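You operate a simulated robot arm through the tools that you are given. There is no shell and no other tool. Be economical: measure what you need, move in short steps, check, and stop when the job is done.

The job below is to be done with a simulated robot arm. You get a single attempt, and the scene is never put back.

Task
Put the ski helmet on the top of the long table away on the upper shelf of the boot rack. Open the right table drawer, put the orange buckle ladder in the inside of the right table drawer and shut the drawer again. Open the left blue table drawer, take the green wax block from the top of the long table and leave it in the inside of the left blue table drawer, then shut the drawer. Stack the small carton that says "390" from the top of the long table on top of the small carton that says "290". Do these in any order.

It is judged by the outcome, as a careful person would: the job done as asked, and still so three seconds after it is handed in. It fails if anything else is knocked over, pushed out of place, dropped, spilled or broken.

Robot
A 6-joint arm with a two-finger gripper on a trunk, on a base that drives. Base frame: it is fixed to the floor where the robot stands at the start and does not move with it; the origin is under the middle of the robot, x ahead of it, y to its left, z up; the surface under the hand at the start is at about z = 840. Lengths are in mm, angles in rad, forces in N, time in s.
With the tool pointing down near the work surface it reaches from about 360 to 860 mm from the robot's upright axis, wherever it stands. Its first joint turns from -2.897 to 2.897 rad. Places, roughly: green wax block [750, 500, 750]; inside of the left blue table drawer [500, -300, 700]; inside of the right table drawer [-100, 1300, 700]; left blue table drawer [500, -300, 700]; orange buckle ladder (7x3x2 cm) [700, -100, 800]; right table drawer [-100, 1300, 700]; ski helmet (26x19x16 cm) [500, 0, 900]; small carton [500, 500, 1000]; upper shelf of the boot rack (26x92 cm) [-3740, -3560, 1260]. Payload 2.45 kg.
The TCP is the grasp point between the finger pads, 20 mm short of the fingertips. In the tool frame z runs along the fingers and y along their closing line. The gripper opens to 140 mm. The gripper's body begins 168 mm behind the TCP.
Orientation is that of the tool frame in the base frame, as [roll, pitch, yaw] about the fixed x, y, z axes, in that order (R = Rz(yaw) Ry(pitch) Rx(roll)). With the fingers straight down and closing along the base's y, the tool's x points along the base's -x, its y along +y and its z along -z.

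Tools
- The arm moves only by the tool servo_tool. Its argument "deltas" is a list of rows, each a list of 3 entries, a list of its own where there are three numbers: the shift along the tool's x, y, z in cm, then the turn, a rotation vector about the tool's x, y, z in rad, then the gripper command, from -1 (shut) to 1 (fully open), values between in proportion. In form: [[[dx, dy, dz], [rx, ry, rz], fingers], ...]. A call has 1 to 10 rows; each row shifts and turns the commanded pose from where the row before left it, along the tool's axes as they then stand. Each row takes 0.2 s and may step no farther than 50 mm and 0.15 rad from the row before; otherwise, or with a gripper value out of range, the whole call is refused. A pose out of reach is approached as far as the arm can. The call stops where the force on the tool passes 40 N (or 10 N more than at its start, if that is more) or the arm is blocked; 0.2 s more then pass. The fingers move at their own pace (about 45 mm/s each) and stop on an object; they squeeze with about 42 N. The grip force told is the motor's: it shows also when the fingers shut on nothing. Time passes only in rows, and 0.2 s behind the last, so rows that do not move let the fingers close. The reply holds the time, the measured pose of the TCP, the force on the tool along the base axes, the opening and the grip force, in the units named above and with some noise, with the torque about the TCP (base axes, N m) and any sound that the robot's microphone picked up.
- Cameras (640 x 400 px; columns grow to the right, rows downward): "scene" is now at [53.8, 174.3, 1875.6]; the picture's right is [0.61, -0.79, 0.00], its down [-0.74, -0.57, -0.36] and it looks along [0.29, 0.22, -0.93] (base axes); focal length 214 px, centre (320, 200). "wrist" rides on the gripper at [78, 11, -209] in the tool frame; the picture's right is [-0.14, 0.99, 0.00], its down [-0.92, -0.13, -0.37] and it looks along [-0.37, -0.05, 0.93] (tool axes); focal length 280 px, centre (320, 200). There is no depth. A picture from a camera that has moved, and an enlarged one, comes with that camera's place and axes in the base frame and with its lens.
- grab_frame(camera): a new picture of that camera. No time passes.
- slide_trunk(by): slides the trunk up (or, below 0, down) by that many mm; the arm and the scene camera ride with it, the base frame stays. It gives what a move gives, with no picture.
- base_move(legs): drives the robot by 1 to 6 legs, each [ahead, left, turn to the left] in mm, mm and rad, along the robot's own axes; the way and the turn of a leg run together, so that a leg with both is an arc; at most 1500 mm and 3.142 rad a leg. The arm and the cameras ride along, it lands a little off, and it stops where it bumps. It gives what a move gives.
- pan_tilt(pan, tilt): turns the head with the scene camera to pan (to the left, within 2.496 rad either way) and tilt (down, from -0.506 to 1.204), counted from straight ahead of the robot. It gives what a move gives.
- inspect(camera, box): a new picture of the part [left, top, right, bottom] of that camera's present view, enlarged. No time passes.
- finish_job(): hands the job in; it is judged then, once.

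Work in short steps. Places have to be worked out from the pictures, the camera data and where the tool is seen: move nearer, look again, correct. Check each grasp and each placing, and mend what went wrong. You have 186 turns and 148 pictures in all, those below and enlarged ones among them. Open the gripper and draw the arm clear of the work before you hand the job in, unless the task says otherwise; then end with one line.

The tools are called after ">>>" as a command line: name --argument value ..., lists and objects as JSON in quotes. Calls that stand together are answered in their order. servo_tool: Moves the arm, as the interface text tells. Its arguments: {"type":"object","properties":{"deltas":{"type":"array","items":{"type":"array"}}},"required":["deltas"]} The other tools are called the same way: slide_trunk (by) slides the trunk up or down; base_move (legs) drives the base; pan_tilt (pan, tilt) turns the head that bears the scene camera; grab_frame (camera) takes a picture; inspect (camera, box) takes an enlarged picture of a part of a camera's view; finish_job () hands the job in.

At the start:

```text
t: 0.0
tcp_pos: [479.1, 267.3, 1217.0]
orientation: [3.141, 0.0, -3.14]
force: [0.0, 0.0, 0.4]
wrist_torque: [0.0, 0.03, -0.01]
finger_gap: 139.9
finger_force: 0.2
trunk travel left (down, up): [-150.0, 80.0]
robot x, y, heading: [2.7, 0.9, -0.001]
head pan, tilt: [0.653, 1.201]
```

scene: 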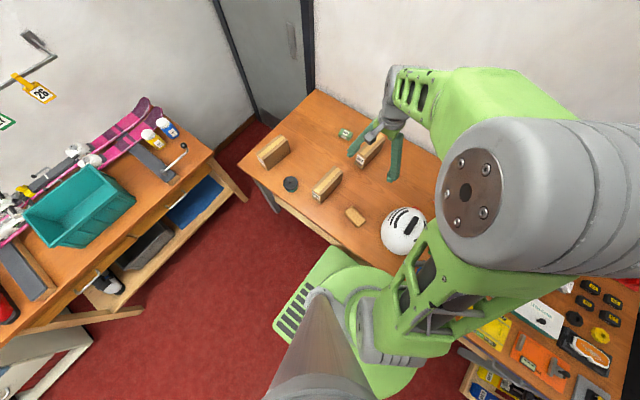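
wrist: 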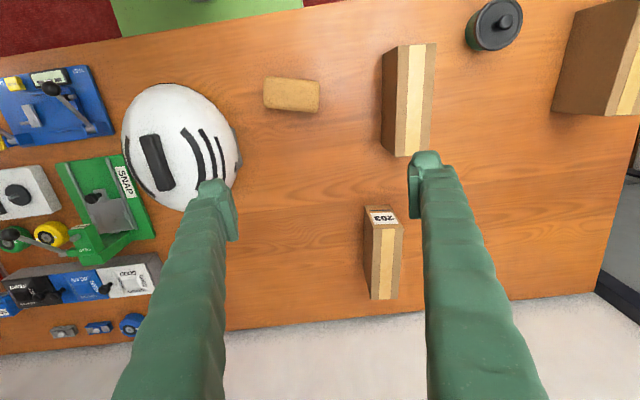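

The first pictures show the long table with the helmet, cartons and odds and ends. I look around with the head to find the drawers, rack and small items.

>>> pan_tilt --pan 0.0 --tilt 0.9

>>> grab_frame --camera "scene"

>>> pan_tilt --pan -0.8 --tilt 0.9

>>> grab_frame --camera "scene"

>>> pan_tilt --pan 1.4 --tilt 0.8

>>> grab_frame --camera "scene"

>>> pan_tilt --pan 2.45 --tilt 0.4

>>> grab_frame --camera "scene"

>>> pan_tilt --pan -2.45 --tilt 0.4

>>> grab_frame --camera "scene"

```text
t: 1.0
tcp_pos: [477.1, 266.7, 1217.1]
orientation: [-3.141, 0.001, -3.14]
force: [0.9, -0.3, 0.5]
wrist_torque: [0.04, 0.01, -0.02]
finger_gap: 140.1
finger_force: 0.2
trunk travel left (down, up): [-150.0, 80.0]
robot x, y, heading: [2.3, -1.0, 0.001]
head pan, tilt: [0.0, 0.901]
```

```text
145 pictures are left
camera scene: at [84.9, 140.4, 1895.4], right [0.0, -1.0, 0.0], down [-0.78, 0.0, -0.62], along [0.62, 0.0, -0.78], focal length 214 px, centre (320, 200)
```

scene: 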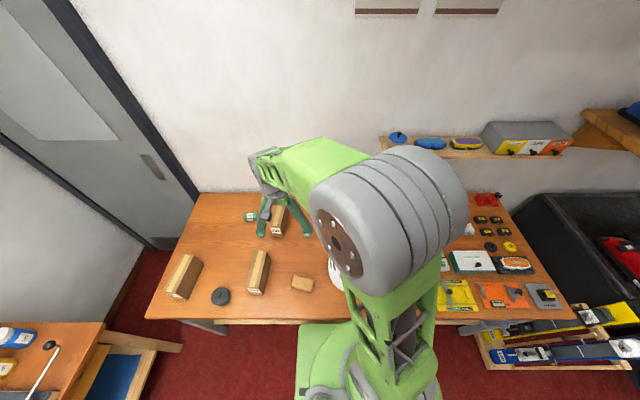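

```text
t: 2.2
tcp_pos: [478.0, 267.0, 1216.5]
orientation: [-3.141, 0.0, 3.141]
force: [0.7, 0.6, 0.6]
wrist_torque: [0.0, -0.03, 0.02]
finger_gap: 140.0
finger_force: 0.2
trunk travel left (down, up): [-150.0, 80.0]
robot x, y, heading: [-1.4, -0.6, 0.002]
head pan, tilt: [-0.799, 0.901]
```

```text
144 pictures are left
camera scene: at [62.1, 86.2, 1895.4], right [-0.72, -0.7, 0.0], down [-0.55, 0.56, -0.62], along [0.43, -0.45, -0.78], focal length 214 px, centre (320, 200)
```

scene: 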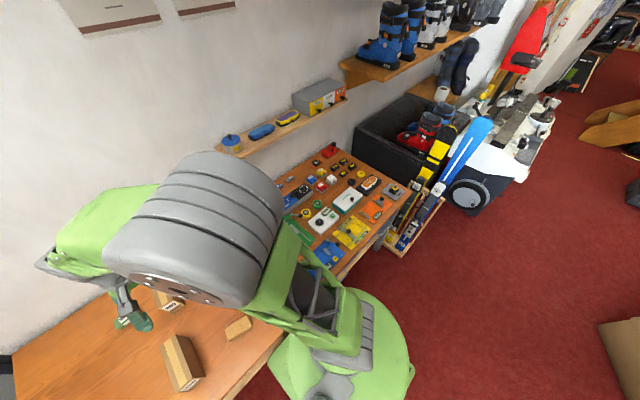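

```text
t: 4.2
tcp_pos: [478.0, 267.1, 1216.3]
orientation: [-3.141, 0.001, -3.141]
force: [-0.1, -0.6, 0.7]
wrist_torque: [-0.01, 0.04, -0.01]
finger_gap: 140.0
finger_force: 0.0
trunk travel left (down, up): [-150.0, 80.0]
robot x, y, heading: [-0.0, 3.1, -0.001]
head pan, tilt: [1.4, 0.799]
```

```text
143 pictures are left
camera scene: at [23.2, 219.8, 1903.3], right [0.99, -0.17, 0.0], down [-0.12, -0.71, -0.7], along [0.12, 0.69, -0.72], focal length 214 px, centre (320, 200)
```

scene: 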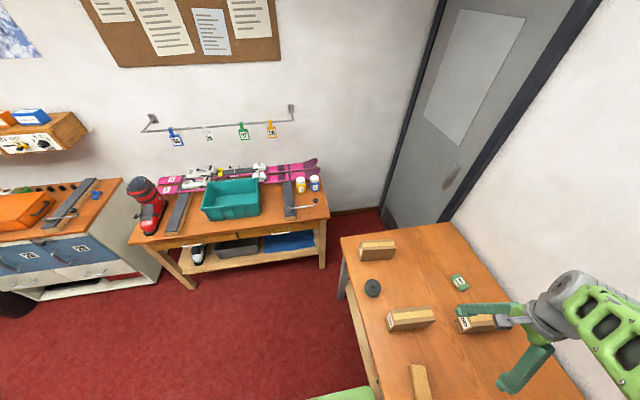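

```text
t: 5.5
tcp_pos: [478.3, 266.8, 1216.2]
orientation: [-3.142, 0.001, 3.141]
force: [0.7, -0.5, 0.3]
wrist_torque: [0.03, -0.03, 0.01]
finger_gap: 140.0
finger_force: 0.1
trunk travel left (down, up): [-150.0, 80.0]
robot x, y, heading: [-2.3, 0.3, -0.0]
head pan, tilt: [2.45, 0.4]
```

```text
142 pictures are left
camera scene: at [-61.9, 199.4, 1938.4], right [0.64, 0.77, 0.0], down [0.3, -0.25, -0.92], along [-0.71, 0.59, -0.39], focal length 214 px, centre (320, 200)
```

scene: 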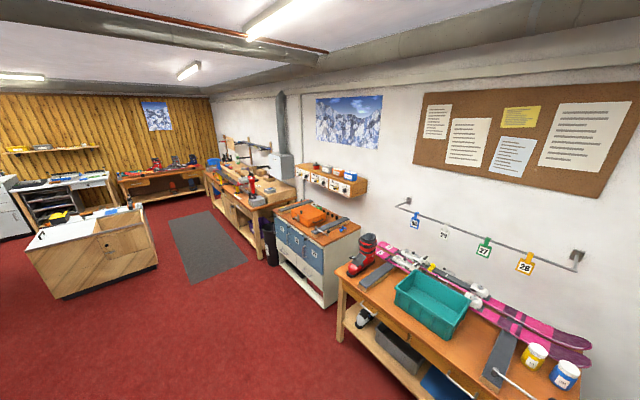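

```text
t: 9.4
tcp_pos: [476.5, 266.6, 1215.2]
orientation: [-3.141, -0.001, 3.14]
force: [-0.1, 0.3, 0.2]
wrist_torque: [-0.03, -0.01, -0.02]
finger_gap: 140.1
finger_force: 0.0
trunk travel left (down, up): [-150.0, 80.0]
robot x, y, heading: [0.4, -2.4, -0.0]
head pan, tilt: [-2.45, 0.4]
```

```text
141 pictures are left
camera scene: at [-62.0, 81.2, 1938.4], right [-0.64, 0.77, 0.0], down [0.3, 0.25, -0.92], along [-0.71, -0.59, -0.39], focal length 214 px, centre (320, 200)
```

scene: 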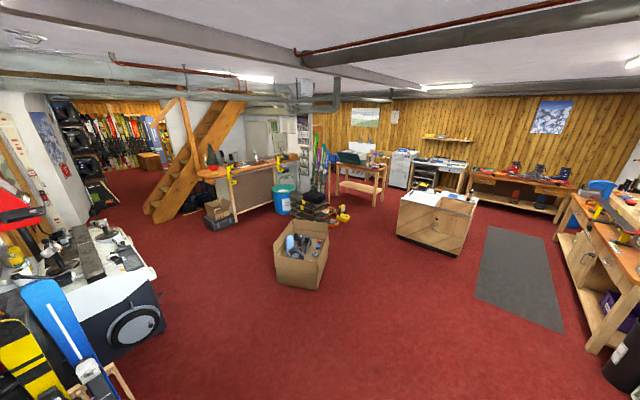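

The long table's front needs to be seen with its drawers; I back off and look at it.

>>> base_move --legs '[[-800, 0, 0]]'

>>> pan_tilt --pan -0.35 --tilt 0.6

>>> grab_frame --camera "scene"

>>> pan_tilt --pan 0.9 --tilt 0.6

>>> grab_frame --camera "scene"

```text
t: 13.8
tcp_pos: [-341.9, 266.6, 1216.5]
orientation: [-3.141, 0.001, 3.132]
force: [0.1, -0.8, 0.2]
wrist_torque: [0.02, -0.08, 0.03]
finger_gap: 140.0
finger_force: 0.0
trunk travel left (down, up): [-150.0, 80.0]
robot x, y, heading: [-824.1, 2.3, -0.012]
head pan, tilt: [-2.45, 0.4]
```

```text
t: 15.8
tcp_pos: [-342.9, 266.1, 1216.8]
orientation: [3.141, 0.0, 3.13]
force: [0.3, 0.2, -0.8]
wrist_torque: [0.01, -0.03, -0.02]
finger_gap: 140.1
finger_force: 0.0
trunk travel left (down, up): [-150.0, 80.0]
robot x, y, heading: [-819.6, 2.4, -0.008]
head pan, tilt: [-0.351, 0.6]
```

```text
140 pictures are left
camera scene: at [-729.0, 113.4, 1920.2], right [-0.35, -0.94, 0.0], down [-0.53, 0.2, -0.83], along [0.77, -0.29, -0.56], focal length 214 px, centre (320, 200)
```

scene: 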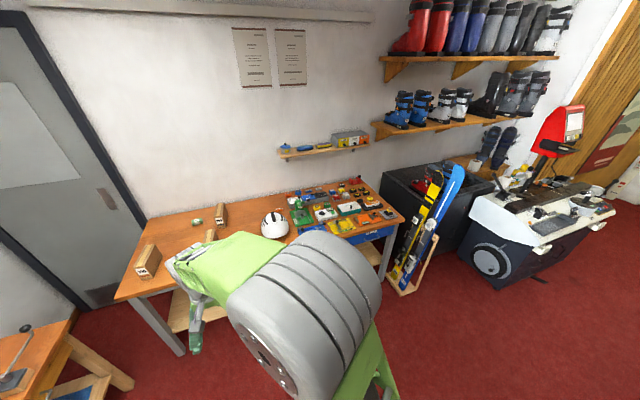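

```text
t: 17.2
tcp_pos: [-342.9, 266.2, 1217.4]
orientation: [3.142, 0.0, 3.133]
force: [0.9, 0.5, -0.2]
wrist_torque: [0.0, -0.01, 0.01]
finger_gap: 139.8
finger_force: 0.0
trunk travel left (down, up): [-150.0, 80.0]
robot x, y, heading: [-820.9, 8.7, -0.012]
head pan, tilt: [0.901, 0.6]
```

```text
139 pictures are left
camera scene: at [-755.9, 213.4, 1920.2], right [0.78, -0.63, 0.0], down [-0.36, -0.44, -0.83], along [0.52, 0.64, -0.56], focal length 214 px, centre (320, 200)
```

scene: 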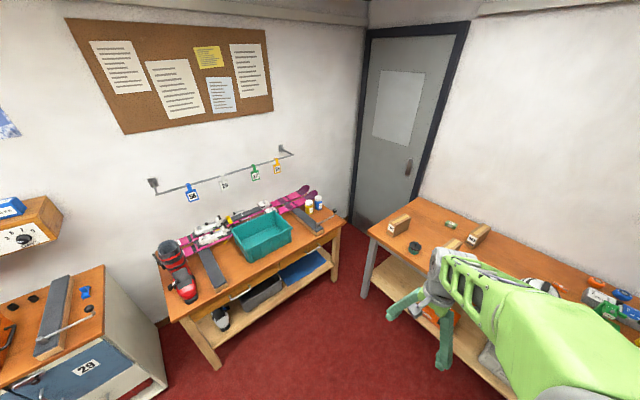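

Blue drawer seen on the right of the long table. I enlarge it and the ski table's drawers, and move sideways for a better view of the drawers.

>>> inspect --camera "scene" --box '[140, 180, 360, 370]'

>>> base_move --legs '[[0, -700, 0]]'

>>> pan_tilt --pan 0.2 --tilt 0.6

>>> grab_frame --camera "scene"

>>> pan_tilt --pan 0.0 --tilt 0.7

>>> grab_frame --camera "scene"

```text
2.11 times, centred on (250, 275) of scene
camera zoom: at [-755.9, 213.4, 1920.2], right [0.78, -0.63, 0.0], down [-0.36, -0.44, -0.83], along [0.52, 0.64, -0.56], focal length 452 px, centre (467, 42)
```

zoom: 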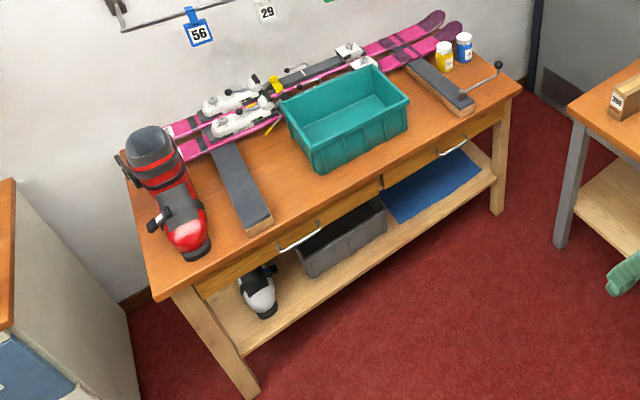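

```text
t: 23.7
tcp_pos: [-350.9, -423.2, 1216.0]
orientation: [-3.141, 0.0, 3.127]
force: [0.4, -0.7, 0.2]
wrist_torque: [0.04, 0.0, 0.01]
finger_gap: 140.1
finger_force: 0.1
trunk travel left (down, up): [-150.0, 80.0]
robot x, y, heading: [-829.8, -682.6, -0.02]
head pan, tilt: [0.901, 0.6]
```

```text
t: 24.8
tcp_pos: [-349.6, -422.8, 1216.1]
orientation: [3.14, 0.001, 3.128]
force: [0.7, -0.4, -0.2]
wrist_torque: [-0.03, 0.0, -0.01]
finger_gap: 139.8
finger_force: 0.1
trunk travel left (down, up): [-150.0, 80.0]
robot x, y, heading: [-833.3, -684.0, -0.014]
head pan, tilt: [0.201, 0.6]
```

```text
137 pictures are left
camera scene: at [-732.9, -526.2, 1920.2], right [0.19, -0.98, 0.0], down [-0.56, -0.11, -0.83], along [0.81, 0.15, -0.56], focal length 214 px, centre (320, 200)
```

scene: 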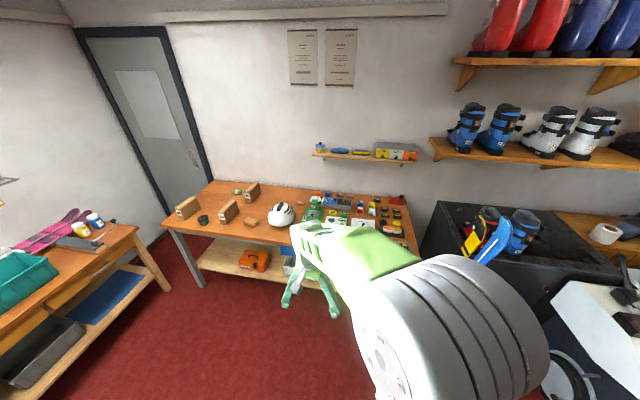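

```text
t: 25.5
tcp_pos: [-349.2, -422.2, 1216.5]
orientation: [3.141, 0.0, 3.127]
force: [-0.1, 0.2, 0.4]
wrist_torque: [-0.02, 0.0, -0.02]
finger_gap: 140.1
finger_force: 0.1
trunk travel left (down, up): [-150.0, 80.0]
robot x, y, heading: [-836.4, -684.6, -0.012]
head pan, tilt: [0.0, 0.7]
```

```text
136 pictures are left
camera scene: at [-734.8, -543.8, 1911.6], right [-0.01, -1.0, 0.0], down [-0.64, 0.01, -0.77], along [0.77, -0.01, -0.64], focal length 214 px, centre (320, 200)
```

scene: 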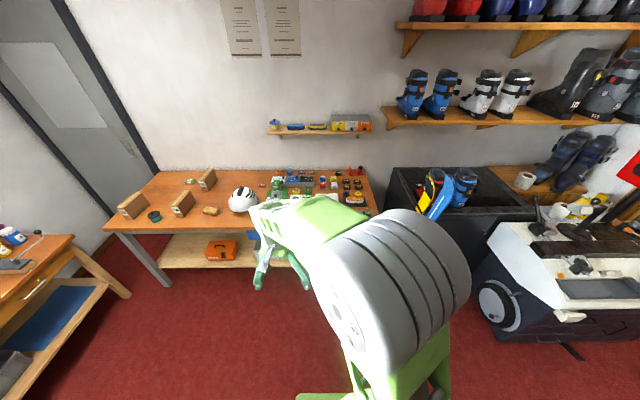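

The right table drawer is the ski table's right one (handle near [-111,1060]). I turn the body aside so the arm does not hide the blue drawer.

>>> base_move --legs '[[0, 0, -1.2]]'

>>> pan_tilt --pan 1.5 --tilt 0.6

>>> grab_frame --camera "scene"

```text
t: 28.9
tcp_pos: [-416.3, -1041.1, 1215.3]
orientation: [-3.141, 0.0, 1.922]
force: [-0.2, 0.2, -0.2]
wrist_torque: [0.01, -0.02, -0.01]
finger_gap: 139.8
finger_force: 0.0
trunk travel left (down, up): [-150.0, 80.0]
robot x, y, heading: [-829.7, -682.0, -1.217]
head pan, tilt: [0.0, 0.7]
```

```text
t: 30.5
tcp_pos: [-416.4, -1040.0, 1217.1]
orientation: [-3.142, 0.0, 1.92]
force: [0.1, -0.5, 0.3]
wrist_torque: [0.01, 0.01, -0.02]
finger_gap: 140.1
finger_force: 0.0
trunk travel left (down, up): [-150.0, 80.0]
robot x, y, heading: [-827.2, -684.8, -1.221]
head pan, tilt: [1.499, 0.6]
```

```text
135 pictures are left
camera scene: at [-611.7, -619.7, 1920.2], right [0.27, -0.96, 0.0], down [-0.54, -0.16, -0.83], along [0.79, 0.23, -0.56], focal length 214 px, centre (320, 200)
```

scene: 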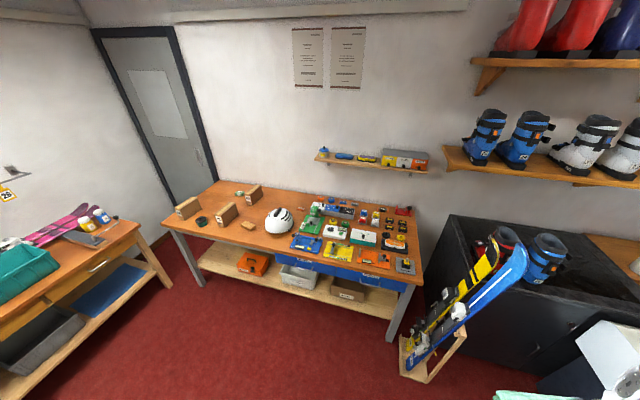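

>>> inspect --camera "scene" --box '[260, 180, 440, 310]'

>>> inspect --camera "scene" --box '[160, 160, 320, 270]'

```text
3.08 times, centred on (350, 245) of scene
camera zoom: at [-611.7, -619.7, 1920.2], right [0.27, -0.96, 0.0], down [-0.54, -0.16, -0.83], along [0.79, 0.23, -0.56], focal length 660 px, centre (228, 62)
```

zoom: 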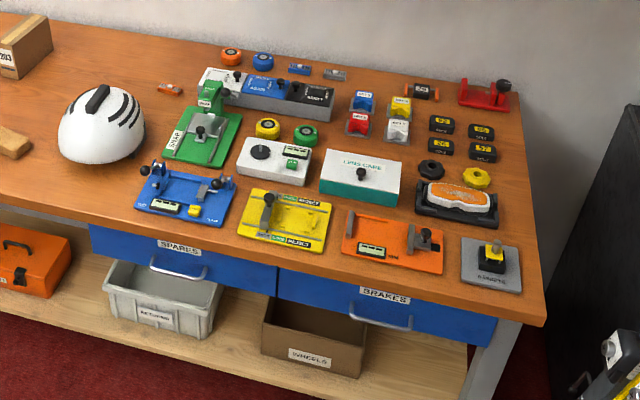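

```text
3.64 times, centred on (240, 215) of scene
camera zoom: at [-611.7, -619.7, 1920.2], right [0.27, -0.96, 0.0], down [-0.54, -0.16, -0.83], along [0.79, 0.23, -0.56], focal length 780 px, centre (611, 146)
```

zoom: 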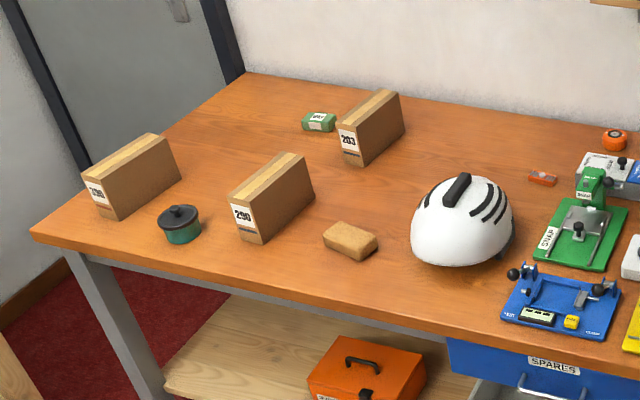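

Blue left drawer is "SPARES"; the orange ladder lies near [740,-60], wax near [810,580], cartons at about [440,800] and [462,457]. I drive to stand before the cartons and look.

>>> base_move --legs '[[0, 0, 1.22], [0, 1280, 0], [820, 0, 0]]'

>>> pan_tilt --pan 0.5 --tilt 1.0

>>> grab_frame --camera "scene"

>>> grab_frame --camera "wrist"

```text
t: 49.3
tcp_pos: [473.8, 853.4, 1216.1]
orientation: [-3.14, 0.001, 3.099]
force: [0.5, 0.6, -0.4]
wrist_torque: [0.02, 0.05, 0.0]
finger_gap: 140.0
finger_force: 0.1
trunk travel left (down, up): [-150.0, 80.0]
robot x, y, heading: [-14.9, 608.7, -0.041]
head pan, tilt: [1.499, 0.6]
```

```text
t: 50.6
tcp_pos: [474.9, 853.5, 1216.2]
orientation: [3.141, 0.001, 3.1]
force: [-1.0, 0.5, -0.3]
wrist_torque: [0.0, -0.01, -0.02]
finger_gap: 139.9
finger_force: 0.1
trunk travel left (down, up): [-150.0, 80.0]
robot x, y, heading: [-18.3, 608.3, -0.038]
head pan, tilt: [0.499, 1.0]
```

```text
132 pictures are left
camera scene: at [63.4, 777.1, 1888.2], right [0.44, -0.9, 0.0], down [-0.75, -0.37, -0.54], along [0.48, 0.24, -0.84], focal length 214 px, centre (320, 200)
```

scene: 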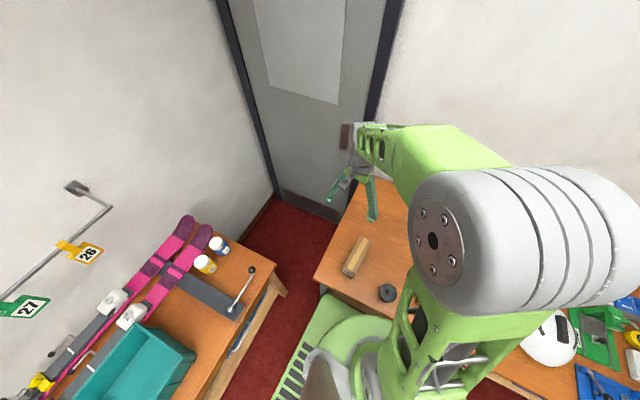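

```text
131 pictures are left
camera wrist: at [396.1, 866.8, 1425.6], right [0.18, 0.98, 0.0], down [0.91, -0.17, 0.37], along [0.36, -0.07, -0.93], focal length 280 px, centre (320, 200)
```

wrist: 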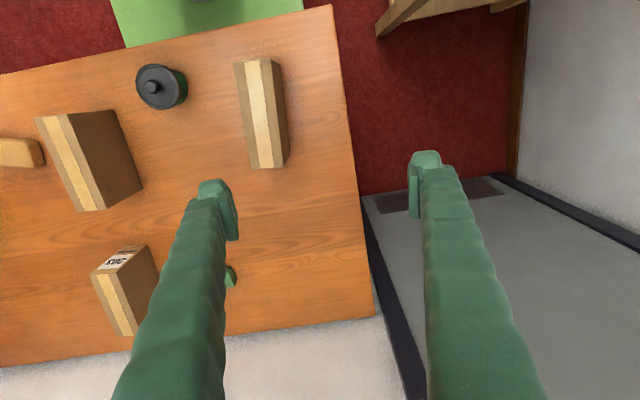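

I read the labels on the left carton from this viewpoint.

>>> inspect --camera "scene" --box '[315, 220, 415, 310]'

>>> inspect --camera "wrist" --box '[0, 0, 320, 200]'

```text
4.44 times, centred on (365, 265) of scene
camera zoom: at [63.4, 777.1, 1888.2], right [0.44, -0.9, 0.0], down [-0.75, -0.37, -0.54], along [0.48, 0.24, -0.84], focal length 953 px, centre (120, -89)
```

zoom: 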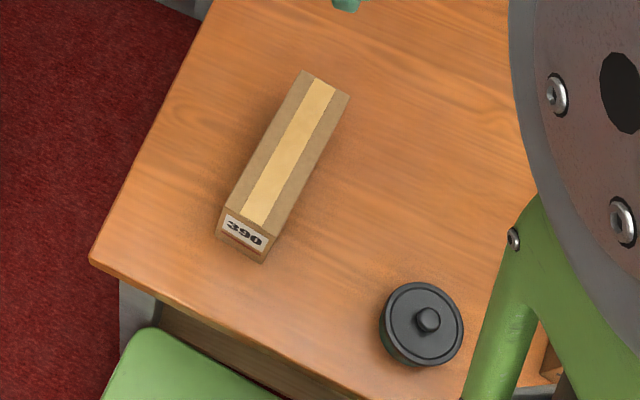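

```text
2.00 times, centred on (160, 100) of wrist
camera zoom: at [396.1, 866.8, 1425.6], right [0.18, 0.98, 0.0], down [0.91, -0.17, 0.37], along [0.36, -0.07, -0.93], focal length 561 px, centre (640, 400)
```

zoom: 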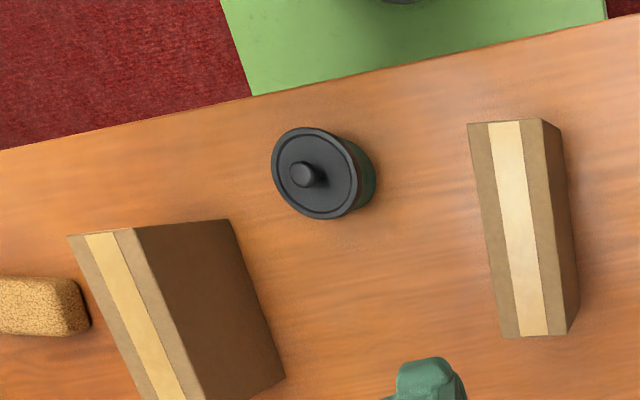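

The left carton is 390, top centre near [420,765], about 165×56×120 mm, long axis at about −0.13 rad. I go above it and look again.

>>> servo_tool --deltas '[[[0, 0, 0], [0, 0, 0.09], 1], [[2.1, -4.3, 0], [0, 0, 0], 1], [[2.1, -4.2, 0], [0, 0, 0], 1], [[0, -1, 3], [0, 0, 0], 1], [[0, 0, 3], [0, 0, 0], 1]]'

>>> grab_frame --camera "wrist"

```text
t: 51.8
tcp_pos: [421.8, 764.1, 1157.2]
orientation: [-3.141, -0.001, 3.009]
force: [0.5, 0.3, -0.4]
wrist_torque: [-0.01, 0.04, -0.02]
finger_gap: 139.9
finger_force: 0.2
trunk travel left (down, up): [-150.0, 80.0]
robot x, y, heading: [-17.1, 602.4, -0.041]
head pan, tilt: [0.499, 1.0]
```

```text
128 pictures are left
camera wrist: at [345.4, 784.9, 1366.9], right [0.27, 0.96, 0.0], down [0.9, -0.25, 0.37], along [0.36, -0.1, -0.93], focal length 280 px, centre (320, 200)
```

wrist: 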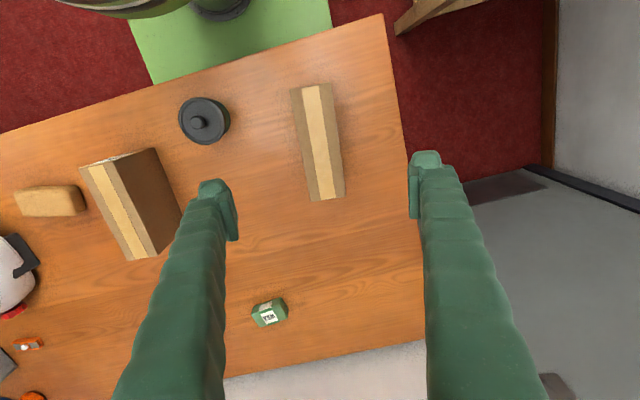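

The aim is right (centre ≈ [420,764]). I descend and shut the fingers.

>>> servo_tool --deltas '[[[0, 0, 4], [0, 0, 0.02], 1], [[0, 0, 4], [0, 0, 0], 1], [[0, 0, 4], [0, 0, 0], 1], [[0, 0, 4], [0, 0, 0], 1], [[0, 0, 4], [0, 0, 0], 1], [[0, 0, 3.5], [0, 0, 0], 1], [[0, 0, 0], [0, 0, 0], 0.5]]'

>>> grab_frame --camera "wrist"

```text
t: 53.4
tcp_pos: [419.5, 762.3, 923.3]
orientation: [-3.14, -0.001, 2.99]
force: [0.4, -0.5, -0.2]
wrist_torque: [0.0, 0.01, 0.0]
finger_gap: 105.7
finger_force: 0.1
trunk travel left (down, up): [-150.0, 80.0]
robot x, y, heading: [-15.2, 606.1, -0.04]
head pan, tilt: [0.499, 1.0]
```

```text
127 pictures are left
camera wrist: at [342.8, 784.9, 1133.0], right [0.29, 0.96, 0.0], down [0.89, -0.27, 0.37], along [0.35, -0.11, -0.93], focal length 280 px, centre (320, 200)
```

wrist: 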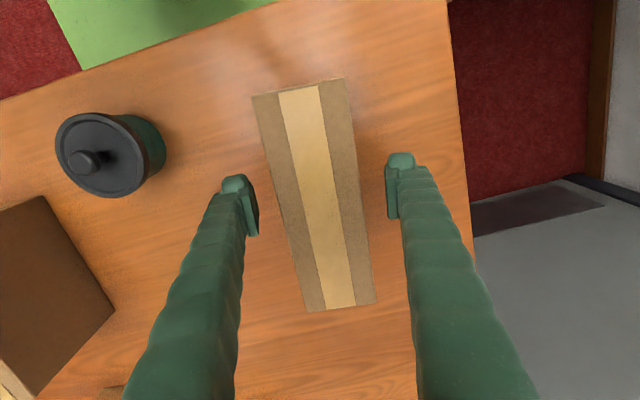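

The carton sits centred between the pads. I shut and lift.

>>> servo_tool --deltas '[[[0, 0, 0], [0, 0, 0], -1], [[0, 0, 0], [0, 0, 0], -1], [[0, 0, 0], [0, 0, 0], -1], [[0, 0, 0], [0, 0, 0], -1], [[0, 0, -1], [0, 0, 0], -1], [[0, 0, -4], [0, 0, 0], -1], [[0, 0, -4], [0, 0, 0], -1], [[0, 0, -5], [0, 0, 0], -1], [[0, 0, -5], [0, 0, 0], -1]]'

>>> grab_frame --camera "wrist"

```text
t: 55.4
tcp_pos: [416.6, 767.4, 1109.1]
orientation: [-3.142, 0.0, 2.988]
force: [0.2, -0.2, -0.1]
wrist_torque: [0.01, -0.05, -0.02]
finger_gap: 0.0
finger_force: 29.1
trunk travel left (down, up): [-150.0, 80.0]
robot x, y, heading: [-14.5, 609.6, -0.043]
head pan, tilt: [0.499, 1.0]
```

```text
126 pictures are left
camera wrist: at [340.8, 789.4, 1319.3], right [0.29, 0.96, 0.0], down [0.89, -0.27, 0.37], along [0.35, -0.11, -0.93], focal length 280 px, centre (320, 200)
```

wrist: 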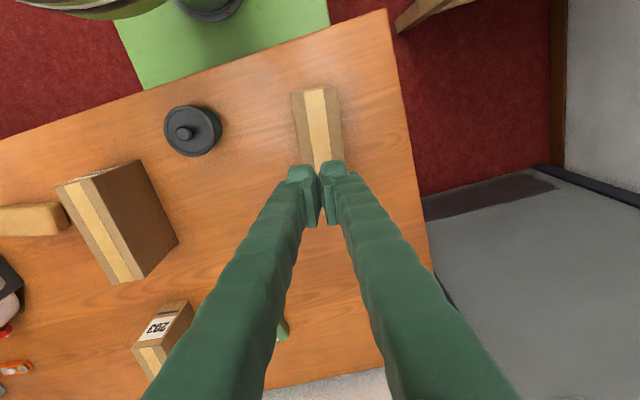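

The fingers closed over nothing: the carton is lower than I judged (top ≈ 920) and unmoved. I open and go deeper.

>>> servo_tool --deltas '[[[-0.4, -0.3, 0], [0, 0, 0], 1], [[0, 0, 0], [0, 0, 0], 1], [[0, 0, 0], [0, 0, 0], 1], [[0, 0, 4.5], [0, 0, 0], 1], [[0, 0, 4.5], [0, 0, 0], 1], [[0, 0, 4.5], [0, 0, 0], 1], [[0, 0, 3.0], [0, 0, 0], 1], [[0, 0, 2.7], [0, 0, 0], 1], [[0, 0, 2.5], [0, 0, 0], 1]]'

>>> grab_frame --camera "wrist"

>>> grab_frame --camera "scene"

```text
t: 57.4
tcp_pos: [423.6, 762.4, 894.5]
orientation: [3.141, -0.001, 2.99]
force: [-0.4, -0.1, 0.3]
wrist_torque: [-0.02, -0.01, -0.01]
finger_gap: 139.9
finger_force: 0.0
trunk travel left (down, up): [-150.0, 80.0]
robot x, y, heading: [-17.2, 605.0, -0.041]
head pan, tilt: [0.499, 1.0]
```

```text
125 pictures are left
camera wrist: at [348.0, 784.0, 1103.7], right [0.29, 0.96, 0.0], down [0.89, -0.27, 0.37], along [0.35, -0.11, -0.93], focal length 280 px, centre (320, 200)
```

wrist: 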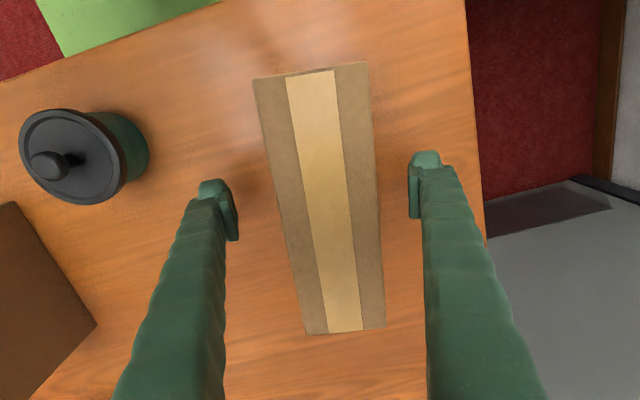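

```text
124 pictures are left
camera scene: at [64.0, 777.3, 1888.1], right [0.44, -0.9, 0.0], down [-0.76, -0.37, -0.54], along [0.48, 0.24, -0.84], focal length 214 px, centre (320, 200)
```

scene: 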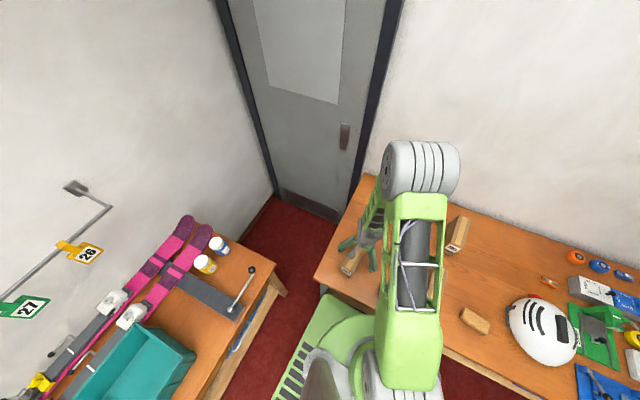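

Parallax says the top is near 950, so the earlier grip likely slipped for lifting too soon. I now shut deeper, wait, and read the grip before lifting.

>>> servo_tool --deltas '[[[0, 0, 0], [0, 0, 0], -1], [[0, 0, 0], [0, 0, 0], -1], [[0, 0, 0], [0, 0, 0], -1], [[0, 0, 0], [0, 0, 0], -1], [[0, 0, 0], [0, 0, 0], -1], [[0, 0, 0], [0, 0, 0], -1], [[0, 0, 0], [0, 0, 0], -1]]'

>>> grab_frame --camera "wrist"

```text
t: 59.0
tcp_pos: [423.5, 761.5, 894.9]
orientation: [-3.141, 0.001, 2.991]
force: [-0.6, 0.6, 2.5]
wrist_torque: [-0.05, 0.01, 0.02]
finger_gap: 59.8
finger_force: 42.5
trunk travel left (down, up): [-150.0, 80.0]
robot x, y, heading: [-14.7, 603.5, -0.041]
head pan, tilt: [0.499, 1.0]
```

```text
123 pictures are left
camera wrist: at [347.6, 784.0, 1104.3], right [0.29, 0.96, 0.0], down [0.89, -0.27, 0.37], along [0.35, -0.11, -0.93], focal length 280 px, centre (320, 200)
```

wrist: 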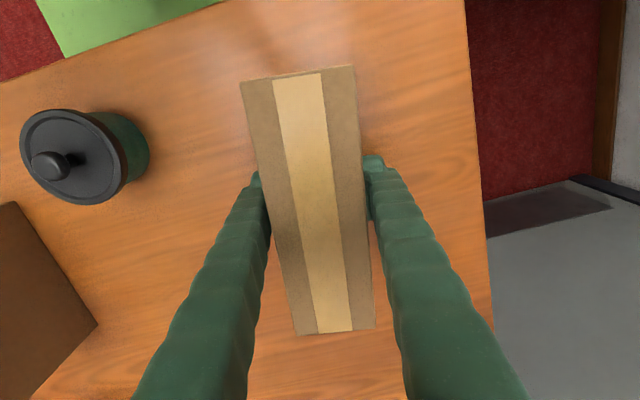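

Firm grip, gap 59.8 mm. I lift.

>>> servo_tool --deltas '[[[0, 0, -2], [0, 0, 0], -1], [[0, 0, -3], [0, 0, 0], -1], [[0, 0, -4], [0, 0, 0], -1], [[0, 0, -4], [0, 0, 0], -1], [[0, 0, -4], [0, 0, 0], -1], [[0, 0, -3], [0, 0, 0], -1]]'

>>> grab_frame --camera "wrist"

```text
t: 60.4
tcp_pos: [424.9, 759.8, 1095.7]
orientation: [-3.141, -0.003, 2.988]
force: [-0.4, -0.7, -2.1]
wrist_torque: [-0.02, -0.03, 0.01]
finger_gap: 59.7
finger_force: 41.9
trunk travel left (down, up): [-150.0, 80.0]
robot x, y, heading: [-12.4, 608.3, -0.04]
head pan, tilt: [0.499, 1.0]
```

```text
122 pictures are left
camera wrist: at [348.8, 781.1, 1303.8], right [0.29, 0.96, 0.0], down [0.89, -0.27, 0.37], along [0.35, -0.11, -0.93], focal length 280 px, centre (320, 200)
```

wrist: 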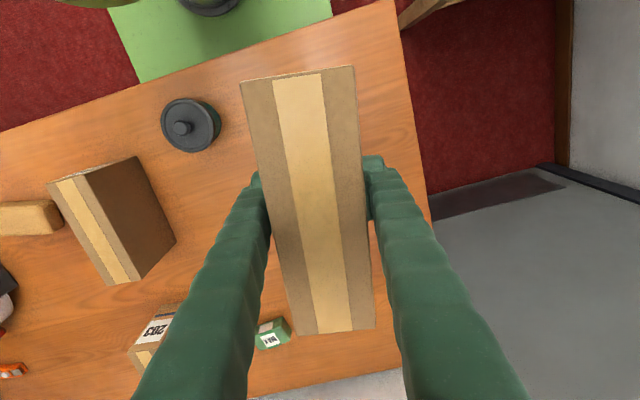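

The carton is held, level and centred. The 290 carton is near [440,418], same size, so I carry it over there at this height.

>>> servo_tool --deltas '[[[0, 0, 0], [0, 0, -0.03], -1], [[-0.7, -4.2, 0], [0, 0, 0], -1], [[-0.7, -4.2, 0], [0, 0, 0], -1], [[-0.7, -4.2, 0], [0, 0, 0], -1], [[-0.7, -4.2, 0], [0, 0, 0], -1], [[-0.7, -4.2, 0], [0, 0, 0], -1], [[-0.7, -4.2, 0], [0, 0, 0], -1], [[-0.7, -4.2, 0], [0, 0, 0], -1], [[-0.7, -4.2, 0], [0, 0, 0], -1]]'

>>> grab_frame --camera "wrist"

>>> grab_frame --camera "scene"

```text
t: 62.4
tcp_pos: [436.1, 418.0, 1095.7]
orientation: [-3.141, 0.0, 3.02]
force: [0.4, 0.0, -2.0]
wrist_torque: [0.03, -0.03, -0.02]
finger_gap: 59.6
finger_force: 42.2
trunk travel left (down, up): [-150.0, 80.0]
robot x, y, heading: [-16.8, 607.5, -0.043]
head pan, tilt: [0.499, 1.0]
```

```text
121 pictures are left
camera wrist: at [359.8, 438.4, 1305.0], right [0.26, 0.97, 0.0], down [0.9, -0.24, 0.37], along [0.36, -0.09, -0.93], focal length 280 px, centre (320, 200)
```

wrist: 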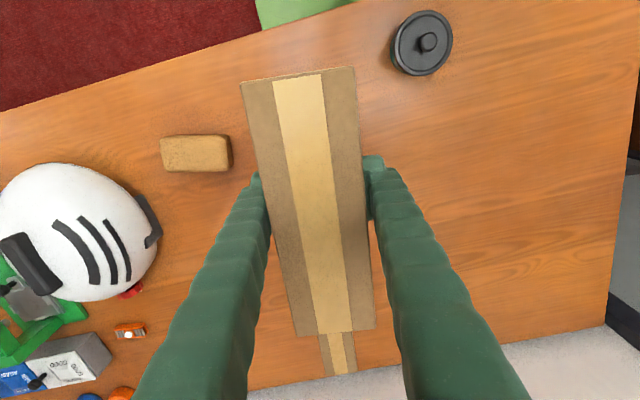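

```text
120 pictures are left
camera scene: at [63.8, 775.7, 1888.3], right [0.44, -0.9, 0.0], down [-0.76, -0.37, -0.54], along [0.48, 0.24, -0.84], focal length 214 px, centre (320, 200)
```

scene: 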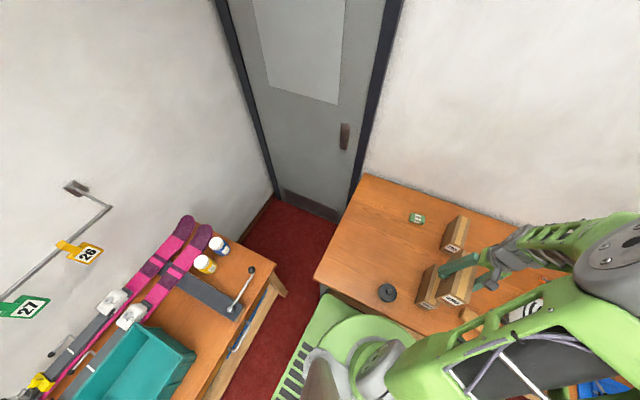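

>>> inspect --camera "scene" --box '[370, 200, 530, 330]'

```text
3.08 times, centred on (450, 265) of scene
camera zoom: at [63.8, 775.7, 1888.3], right [0.44, -0.9, 0.0], down [-0.76, -0.37, -0.54], along [0.48, 0.24, -0.84], focal length 660 px, centre (-80, 0)
```

zoom: 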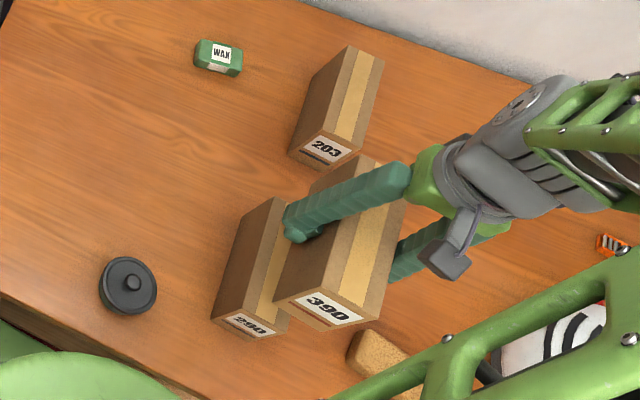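

It looks about above the 290. I lower 7 cm and check alignment.

>>> servo_tool --deltas '[[[0, 0, 4], [0, 0, 0], -1], [[0, 0, 3], [0, 0, 0], -1]]'

>>> inspect --camera "scene" --box '[400, 230, 500, 310]'

```text
t: 63.0
tcp_pos: [439.7, 420.7, 1025.8]
orientation: [-3.141, -0.001, 3.019]
force: [-0.2, -0.7, -2.3]
wrist_torque: [0.0, -0.01, 0.03]
finger_gap: 59.8
finger_force: 42.0
trunk travel left (down, up): [-150.0, 80.0]
robot x, y, heading: [-16.0, 605.8, -0.04]
head pan, tilt: [0.499, 1.0]
```

```text
5.00 times, centred on (450, 270) of scene
camera zoom: at [63.9, 776.8, 1888.2], right [0.44, -0.9, 0.0], down [-0.76, -0.37, -0.54], along [0.48, 0.24, -0.84], focal length 1072 px, centre (-330, -150)
```

zoom: 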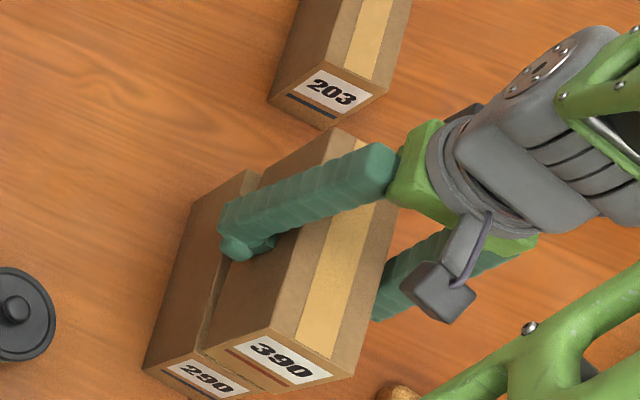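

Edges line up well with about 2 cm left. I lower gently until contact.

>>> servo_tool --deltas '[[[0, 0, 1], [0, 0, 0], -1], [[0, 0, 0.5], [0, 0, 0], -1]]'

>>> inspect --camera "scene" --box '[410, 260, 470, 310]'

```text
t: 63.6
tcp_pos: [437.1, 420.0, 1011.4]
orientation: [3.141, 0.0, 3.019]
force: [0.3, 0.0, -2.3]
wrist_torque: [0.03, -0.02, -0.02]
finger_gap: 59.9
finger_force: 42.6
trunk travel left (down, up): [-150.0, 80.0]
robot x, y, heading: [-14.1, 607.4, -0.041]
head pan, tilt: [0.499, 1.0]
```

```text
8.00 times, centred on (440, 285) of scene
camera zoom: at [63.5, 777.0, 1888.2], right [0.44, -0.9, 0.0], down [-0.76, -0.37, -0.54], along [0.48, 0.24, -0.84], focal length 1716 px, centre (-640, -480)
```

zoom: 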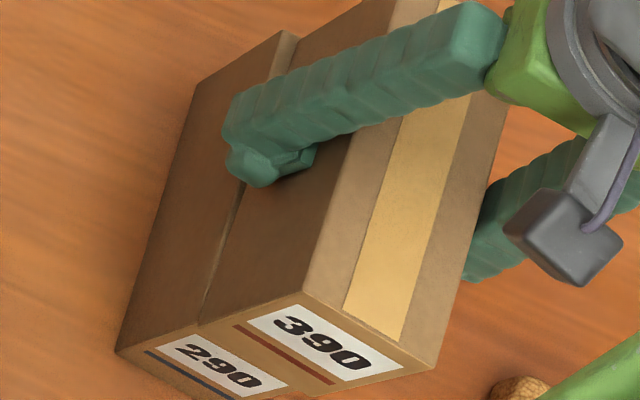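

>>> servo_tool --deltas '[[[0, 0, 0.3], [0, 0, 0], -1], [[0, 0, 0.2], [0, 0, 0], -1]]'

>>> inspect --camera "scene" --box '[410, 260, 470, 310]'

```text
t: 64.1
tcp_pos: [437.8, 419.5, 1010.6]
orientation: [-3.141, 0.004, 3.02]
force: [-6.5, 2.4, 23.2]
wrist_torque: [0.06, 0.19, -0.07]
finger_gap: 59.9
finger_force: 41.9
trunk travel left (down, up): [-150.0, 80.0]
robot x, y, heading: [-16.8, 605.3, -0.039]
head pan, tilt: [0.499, 1.0]
stopped in row 2: the force on the tool passed its limit at 46 N (the readings are from after the stop); the commanded pose is now the measured one
```

```text
8.00 times, centred on (440, 285) of scene
camera zoom: at [60.8, 778.1, 1888.4], right [0.44, -0.9, 0.0], down [-0.75, -0.37, -0.54], along [0.49, 0.24, -0.84], focal length 1716 px, centre (-640, -480)
```

zoom: 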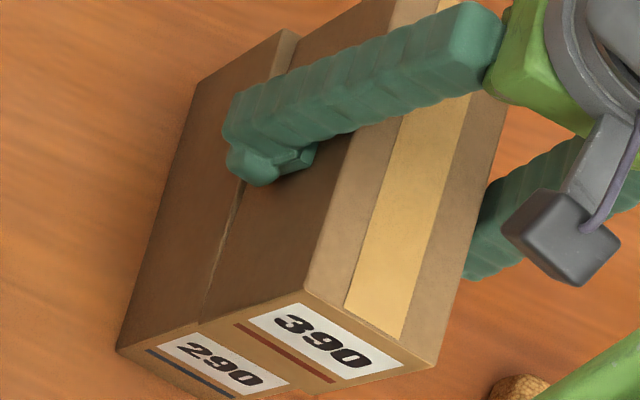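

It rests on the 290. I release and rise clear.

>>> servo_tool --deltas '[[[0, 0, -0.1], [0, 0, 0], -1], [[0, 0, 0], [0, 0, 0], 0.1], [[0, 0, 0], [0, 0, 0], 0.5], [[0, 0, 0], [0, 0, 0], 0.9], [[0, 0, -3], [0, 0, 0], 0.9], [[0, 0, -4], [0, 0, 0], 0.9], [[0, 0, -5], [0, 0, 0], 0.9], [[0, 0, -5], [0, 0, 0], 0.9]]'

>>> grab_frame --camera "wrist"

>>> inspect --camera "scene" --box '[370, 200, 530, 330]'

```text
t: 65.9
tcp_pos: [438.8, 422.6, 1180.0]
orientation: [-3.139, 0.004, 3.019]
force: [-0.2, 0.6, -0.6]
wrist_torque: [-0.02, -0.03, -0.04]
finger_gap: 133.1
finger_force: 0.1
trunk travel left (down, up): [-150.0, 80.0]
robot x, y, heading: [-16.6, 606.3, -0.036]
head pan, tilt: [0.499, 1.0]
```

```text
115 pictures are left
camera wrist: at [360.6, 443.0, 1389.3], right [0.26, 0.97, 0.0], down [0.9, -0.24, 0.37], along [0.36, -0.1, -0.93], focal length 280 px, centre (320, 200)
```

wrist: 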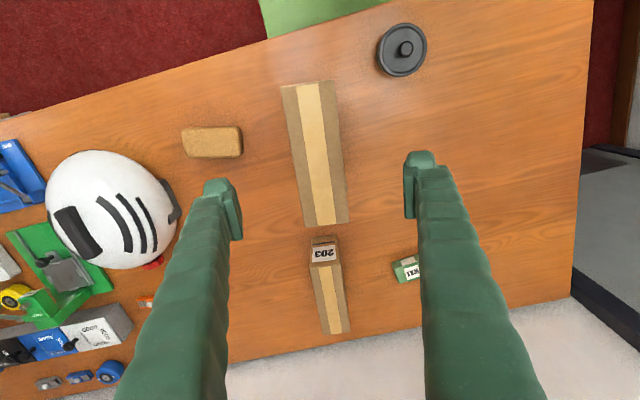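

```text
3.08 times, centred on (450, 265) of scene
camera zoom: at [62.4, 777.7, 1888.2], right [0.44, -0.9, 0.0], down [-0.75, -0.37, -0.54], along [0.49, 0.24, -0.84], focal length 660 px, centre (-80, 0)
```

zoom: 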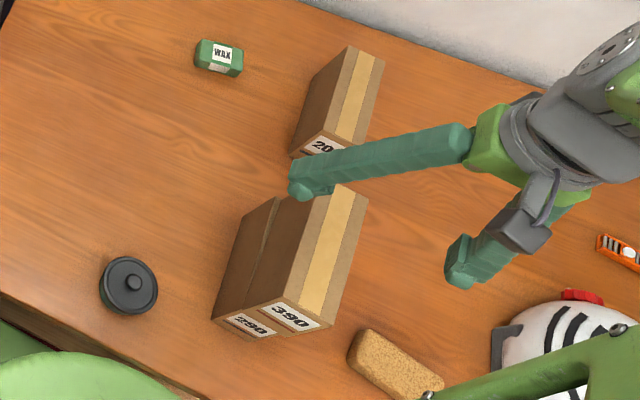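

The 390 stands square on the 290. Next the SPARES drawer: I back off to stand in front of it and turn the gripper horizontal for its handle.

>>> base_move --legs '[[-520, 0, 0.037], [0, -855, 0]]'

>>> servo_tool --deltas '[[[0, 0, 0], [0, 0, 0.15], 1], [[0, 0, 0], [0, 0, 0.15], 1], [[0, 0, 0], [0, 0, 0.15], 1], [[0, 0, 0], [0, 0, 0.15], 1], [[0, 0, 0], [0, 0, 0.15], 1], [[0, 0, 0], [0, 0, 0.15], 1], [[0, 0, 0], [0, 0, 0.15], 1], [[0, 0, 0], [0, 0, 0.15], 1], [[0, 0, 0], [0, 0, 0.15], 1], [[0, 0, 0], [0, 0, 0.1], 1]]'

```text
t: 76.3
tcp_pos: [-71.4, -380.5, 1179.5]
orientation: [-3.139, 0.003, 3.08]
force: [-0.6, 0.7, -0.1]
wrist_torque: [0.01, -0.03, -0.02]
finger_gap: 132.9
finger_force: 0.1
trunk travel left (down, up): [-150.0, 80.0]
robot x, y, heading: [-530.3, -223.5, 0.017]
head pan, tilt: [0.499, 1.0]
```

```text
t: 78.5
tcp_pos: [-70.1, -382.0, 1179.5]
orientation: [3.138, 0.003, 1.628]
force: [0.1, 1.3, 0.4]
wrist_torque: [0.0, 0.01, -0.01]
finger_gap: 140.1
finger_force: 0.0
trunk travel left (down, up): [-150.0, 80.0]
robot x, y, heading: [-535.5, -225.7, 0.017]
head pan, tilt: [0.499, 1.0]
```

>>> servo_tool --deltas '[[[0, 0, 0], [-0.15, 0, 0], 1], [[0, 0, 0], [-0.15, 0, 0], 1], [[0, 0, 0], [-0.15, 0, 0], 1], [[0, 0, 0], [-0.15, 0, 0], 1], [[0, 0, 0], [-0.15, 0, 0], 1], [[0, 0, 0], [-0.15, 0, 0], 1], [[0, 0, 0], [-0.15, 0, 0], 1], [[0, 0, 0], [-0.15, 0, 0], 1], [[0, 0, 0], [-0.15, 0, 0], 1], [[0, 0, 0], [-0.15, 0, 0], 1]]'

>>> slide_trunk --by -150

>>> pan_tilt --pan -0.1 --tilt 0.8

>>> grab_frame --camera "scene"

>>> grab_frame --camera "wrist"

```text
t: 80.7
tcp_pos: [2.7, -460.9, 1203.6]
orientation: [1.638, 0.001, 1.63]
force: [-0.2, -0.5, 0.1]
wrist_torque: [0.03, 0.02, 0.02]
finger_gap: 139.9
finger_force: 0.1
out of reach, approached as far as the arm can: row 4, 5, 6, 7, 8
trunk travel left (down, up): [-150.0, 80.0]
robot x, y, heading: [-529.9, -226.6, 0.024]
head pan, tilt: [0.499, 1.0]
```

```text
t: 82.5
tcp_pos: [1.8, -459.7, 1052.3]
orientation: [1.637, 0.001, 1.633]
force: [0.7, 0.2, -0.4]
wrist_torque: [0.03, 0.0, 0.02]
finger_gap: 139.9
finger_force: 0.1
trunk travel left (down, up): [0.0, 230.0]
robot x, y, heading: [-532.6, -225.7, 0.021]
head pan, tilt: [0.499, 1.0]
```

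```text
t: 83.5
tcp_pos: [2.1, -460.4, 1054.4]
orientation: [1.639, 0.002, 1.632]
force: [-0.1, -0.1, 0.1]
wrist_torque: [-0.02, 0.01, 0.01]
finger_gap: 140.1
finger_force: 0.1
trunk travel left (down, up): [0.0, 230.0]
robot x, y, heading: [-527.5, -225.3, 0.019]
head pan, tilt: [-0.099, 0.799]
```

```text
113 pictures are left
camera scene: at [-446.2, -90.3, 1753.3], right [-0.08, -1.0, 0.0], down [-0.71, 0.06, -0.7], along [0.69, -0.06, -0.72], focal length 214 px, centre (320, 200)
```

scene: 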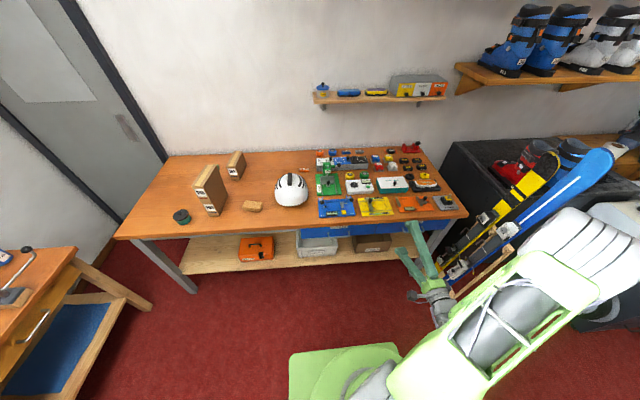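

```text
112 pictures are left
camera wrist: at [-209.7, -395.0, 1077.7], right [0.07, -0.13, 0.99], down [-0.32, -0.94, -0.1], along [0.94, -0.31, -0.11], focal length 280 px, centre (320, 200)
```

wrist: 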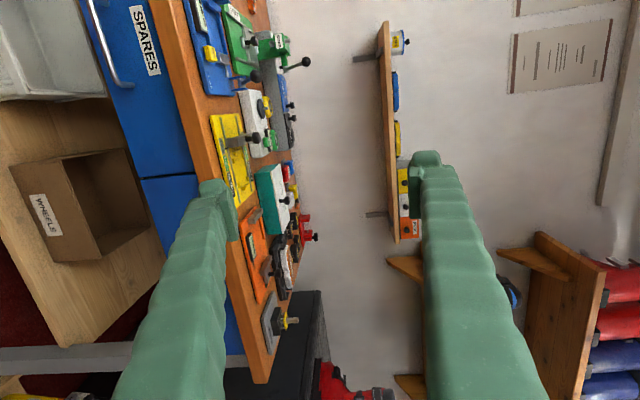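

The wrist view shows the SPARES drawer with its handle at about z≈715. I lower the hand and shift it left to face the handle, correcting the yaw.

>>> servo_tool --deltas '[[[2.7, -3.6, 0], [0, -0.06, 0], 1], [[2.7, -3.6, 0], [0, 0, 0], 1], [[2.7, -3.6, 0], [0, 0, 0], 1], [[2.7, -3.6, 0], [0, 0, 0], 1], [[2.7, -3.6, 0], [0, 0, 0], 1], [[2.7, -3.6, 0], [0, 0, 0], 1], [[2.7, -3.6, 0], [0, 0, 0], 1]]'

>>> grab_frame --camera "wrist"

```text
t: 85.1
tcp_pos: [-14.4, -354.2, 800.4]
orientation: [1.621, 0.034, 1.584]
force: [0.6, 0.3, -1.2]
wrist_torque: [0.0, 0.0, 0.01]
finger_gap: 140.2
finger_force: 0.2
out of reach, approached as far as the arm can: row 1, 5, 6, 7
trunk travel left (down, up): [0.0, 230.0]
robot x, y, heading: [-532.6, -222.7, 0.023]
head pan, tilt: [-0.099, 0.799]
```

```text
111 pictures are left
camera wrist: at [-223.4, -277.2, 818.9], right [0.05, -0.1, 0.99], down [-0.36, -0.93, -0.08], along [0.93, -0.36, -0.08], focal length 280 px, centre (320, 200)
```

wrist: 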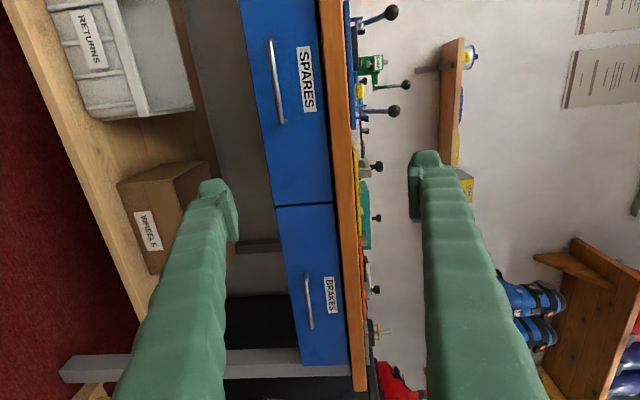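

Out-of-reach was from being folded too close. Handle centre is near [275,-257,726], so I extend forward and then align.

>>> servo_tool --deltas '[[[0, 0, 4], [0, 0, 0], 1], [[0, 0, 4], [0, 0, 0], 1], [[0, 0, 4], [0, 0, 0], 1], [[0, 0, 4], [0, 0, 0], 1]]'

```text
t: 86.1
tcp_pos: [134.6, -350.9, 780.5]
orientation: [1.639, 0.004, 1.571]
force: [0.3, -0.8, 0.2]
wrist_torque: [-0.02, 0.0, 0.02]
finger_gap: 139.8
finger_force: 0.1
out of reach, approached as far as the arm can: row 1
trunk travel left (down, up): [0.0, 230.0]
robot x, y, heading: [-534.2, -220.5, 0.016]
head pan, tilt: [-0.099, 0.799]
```

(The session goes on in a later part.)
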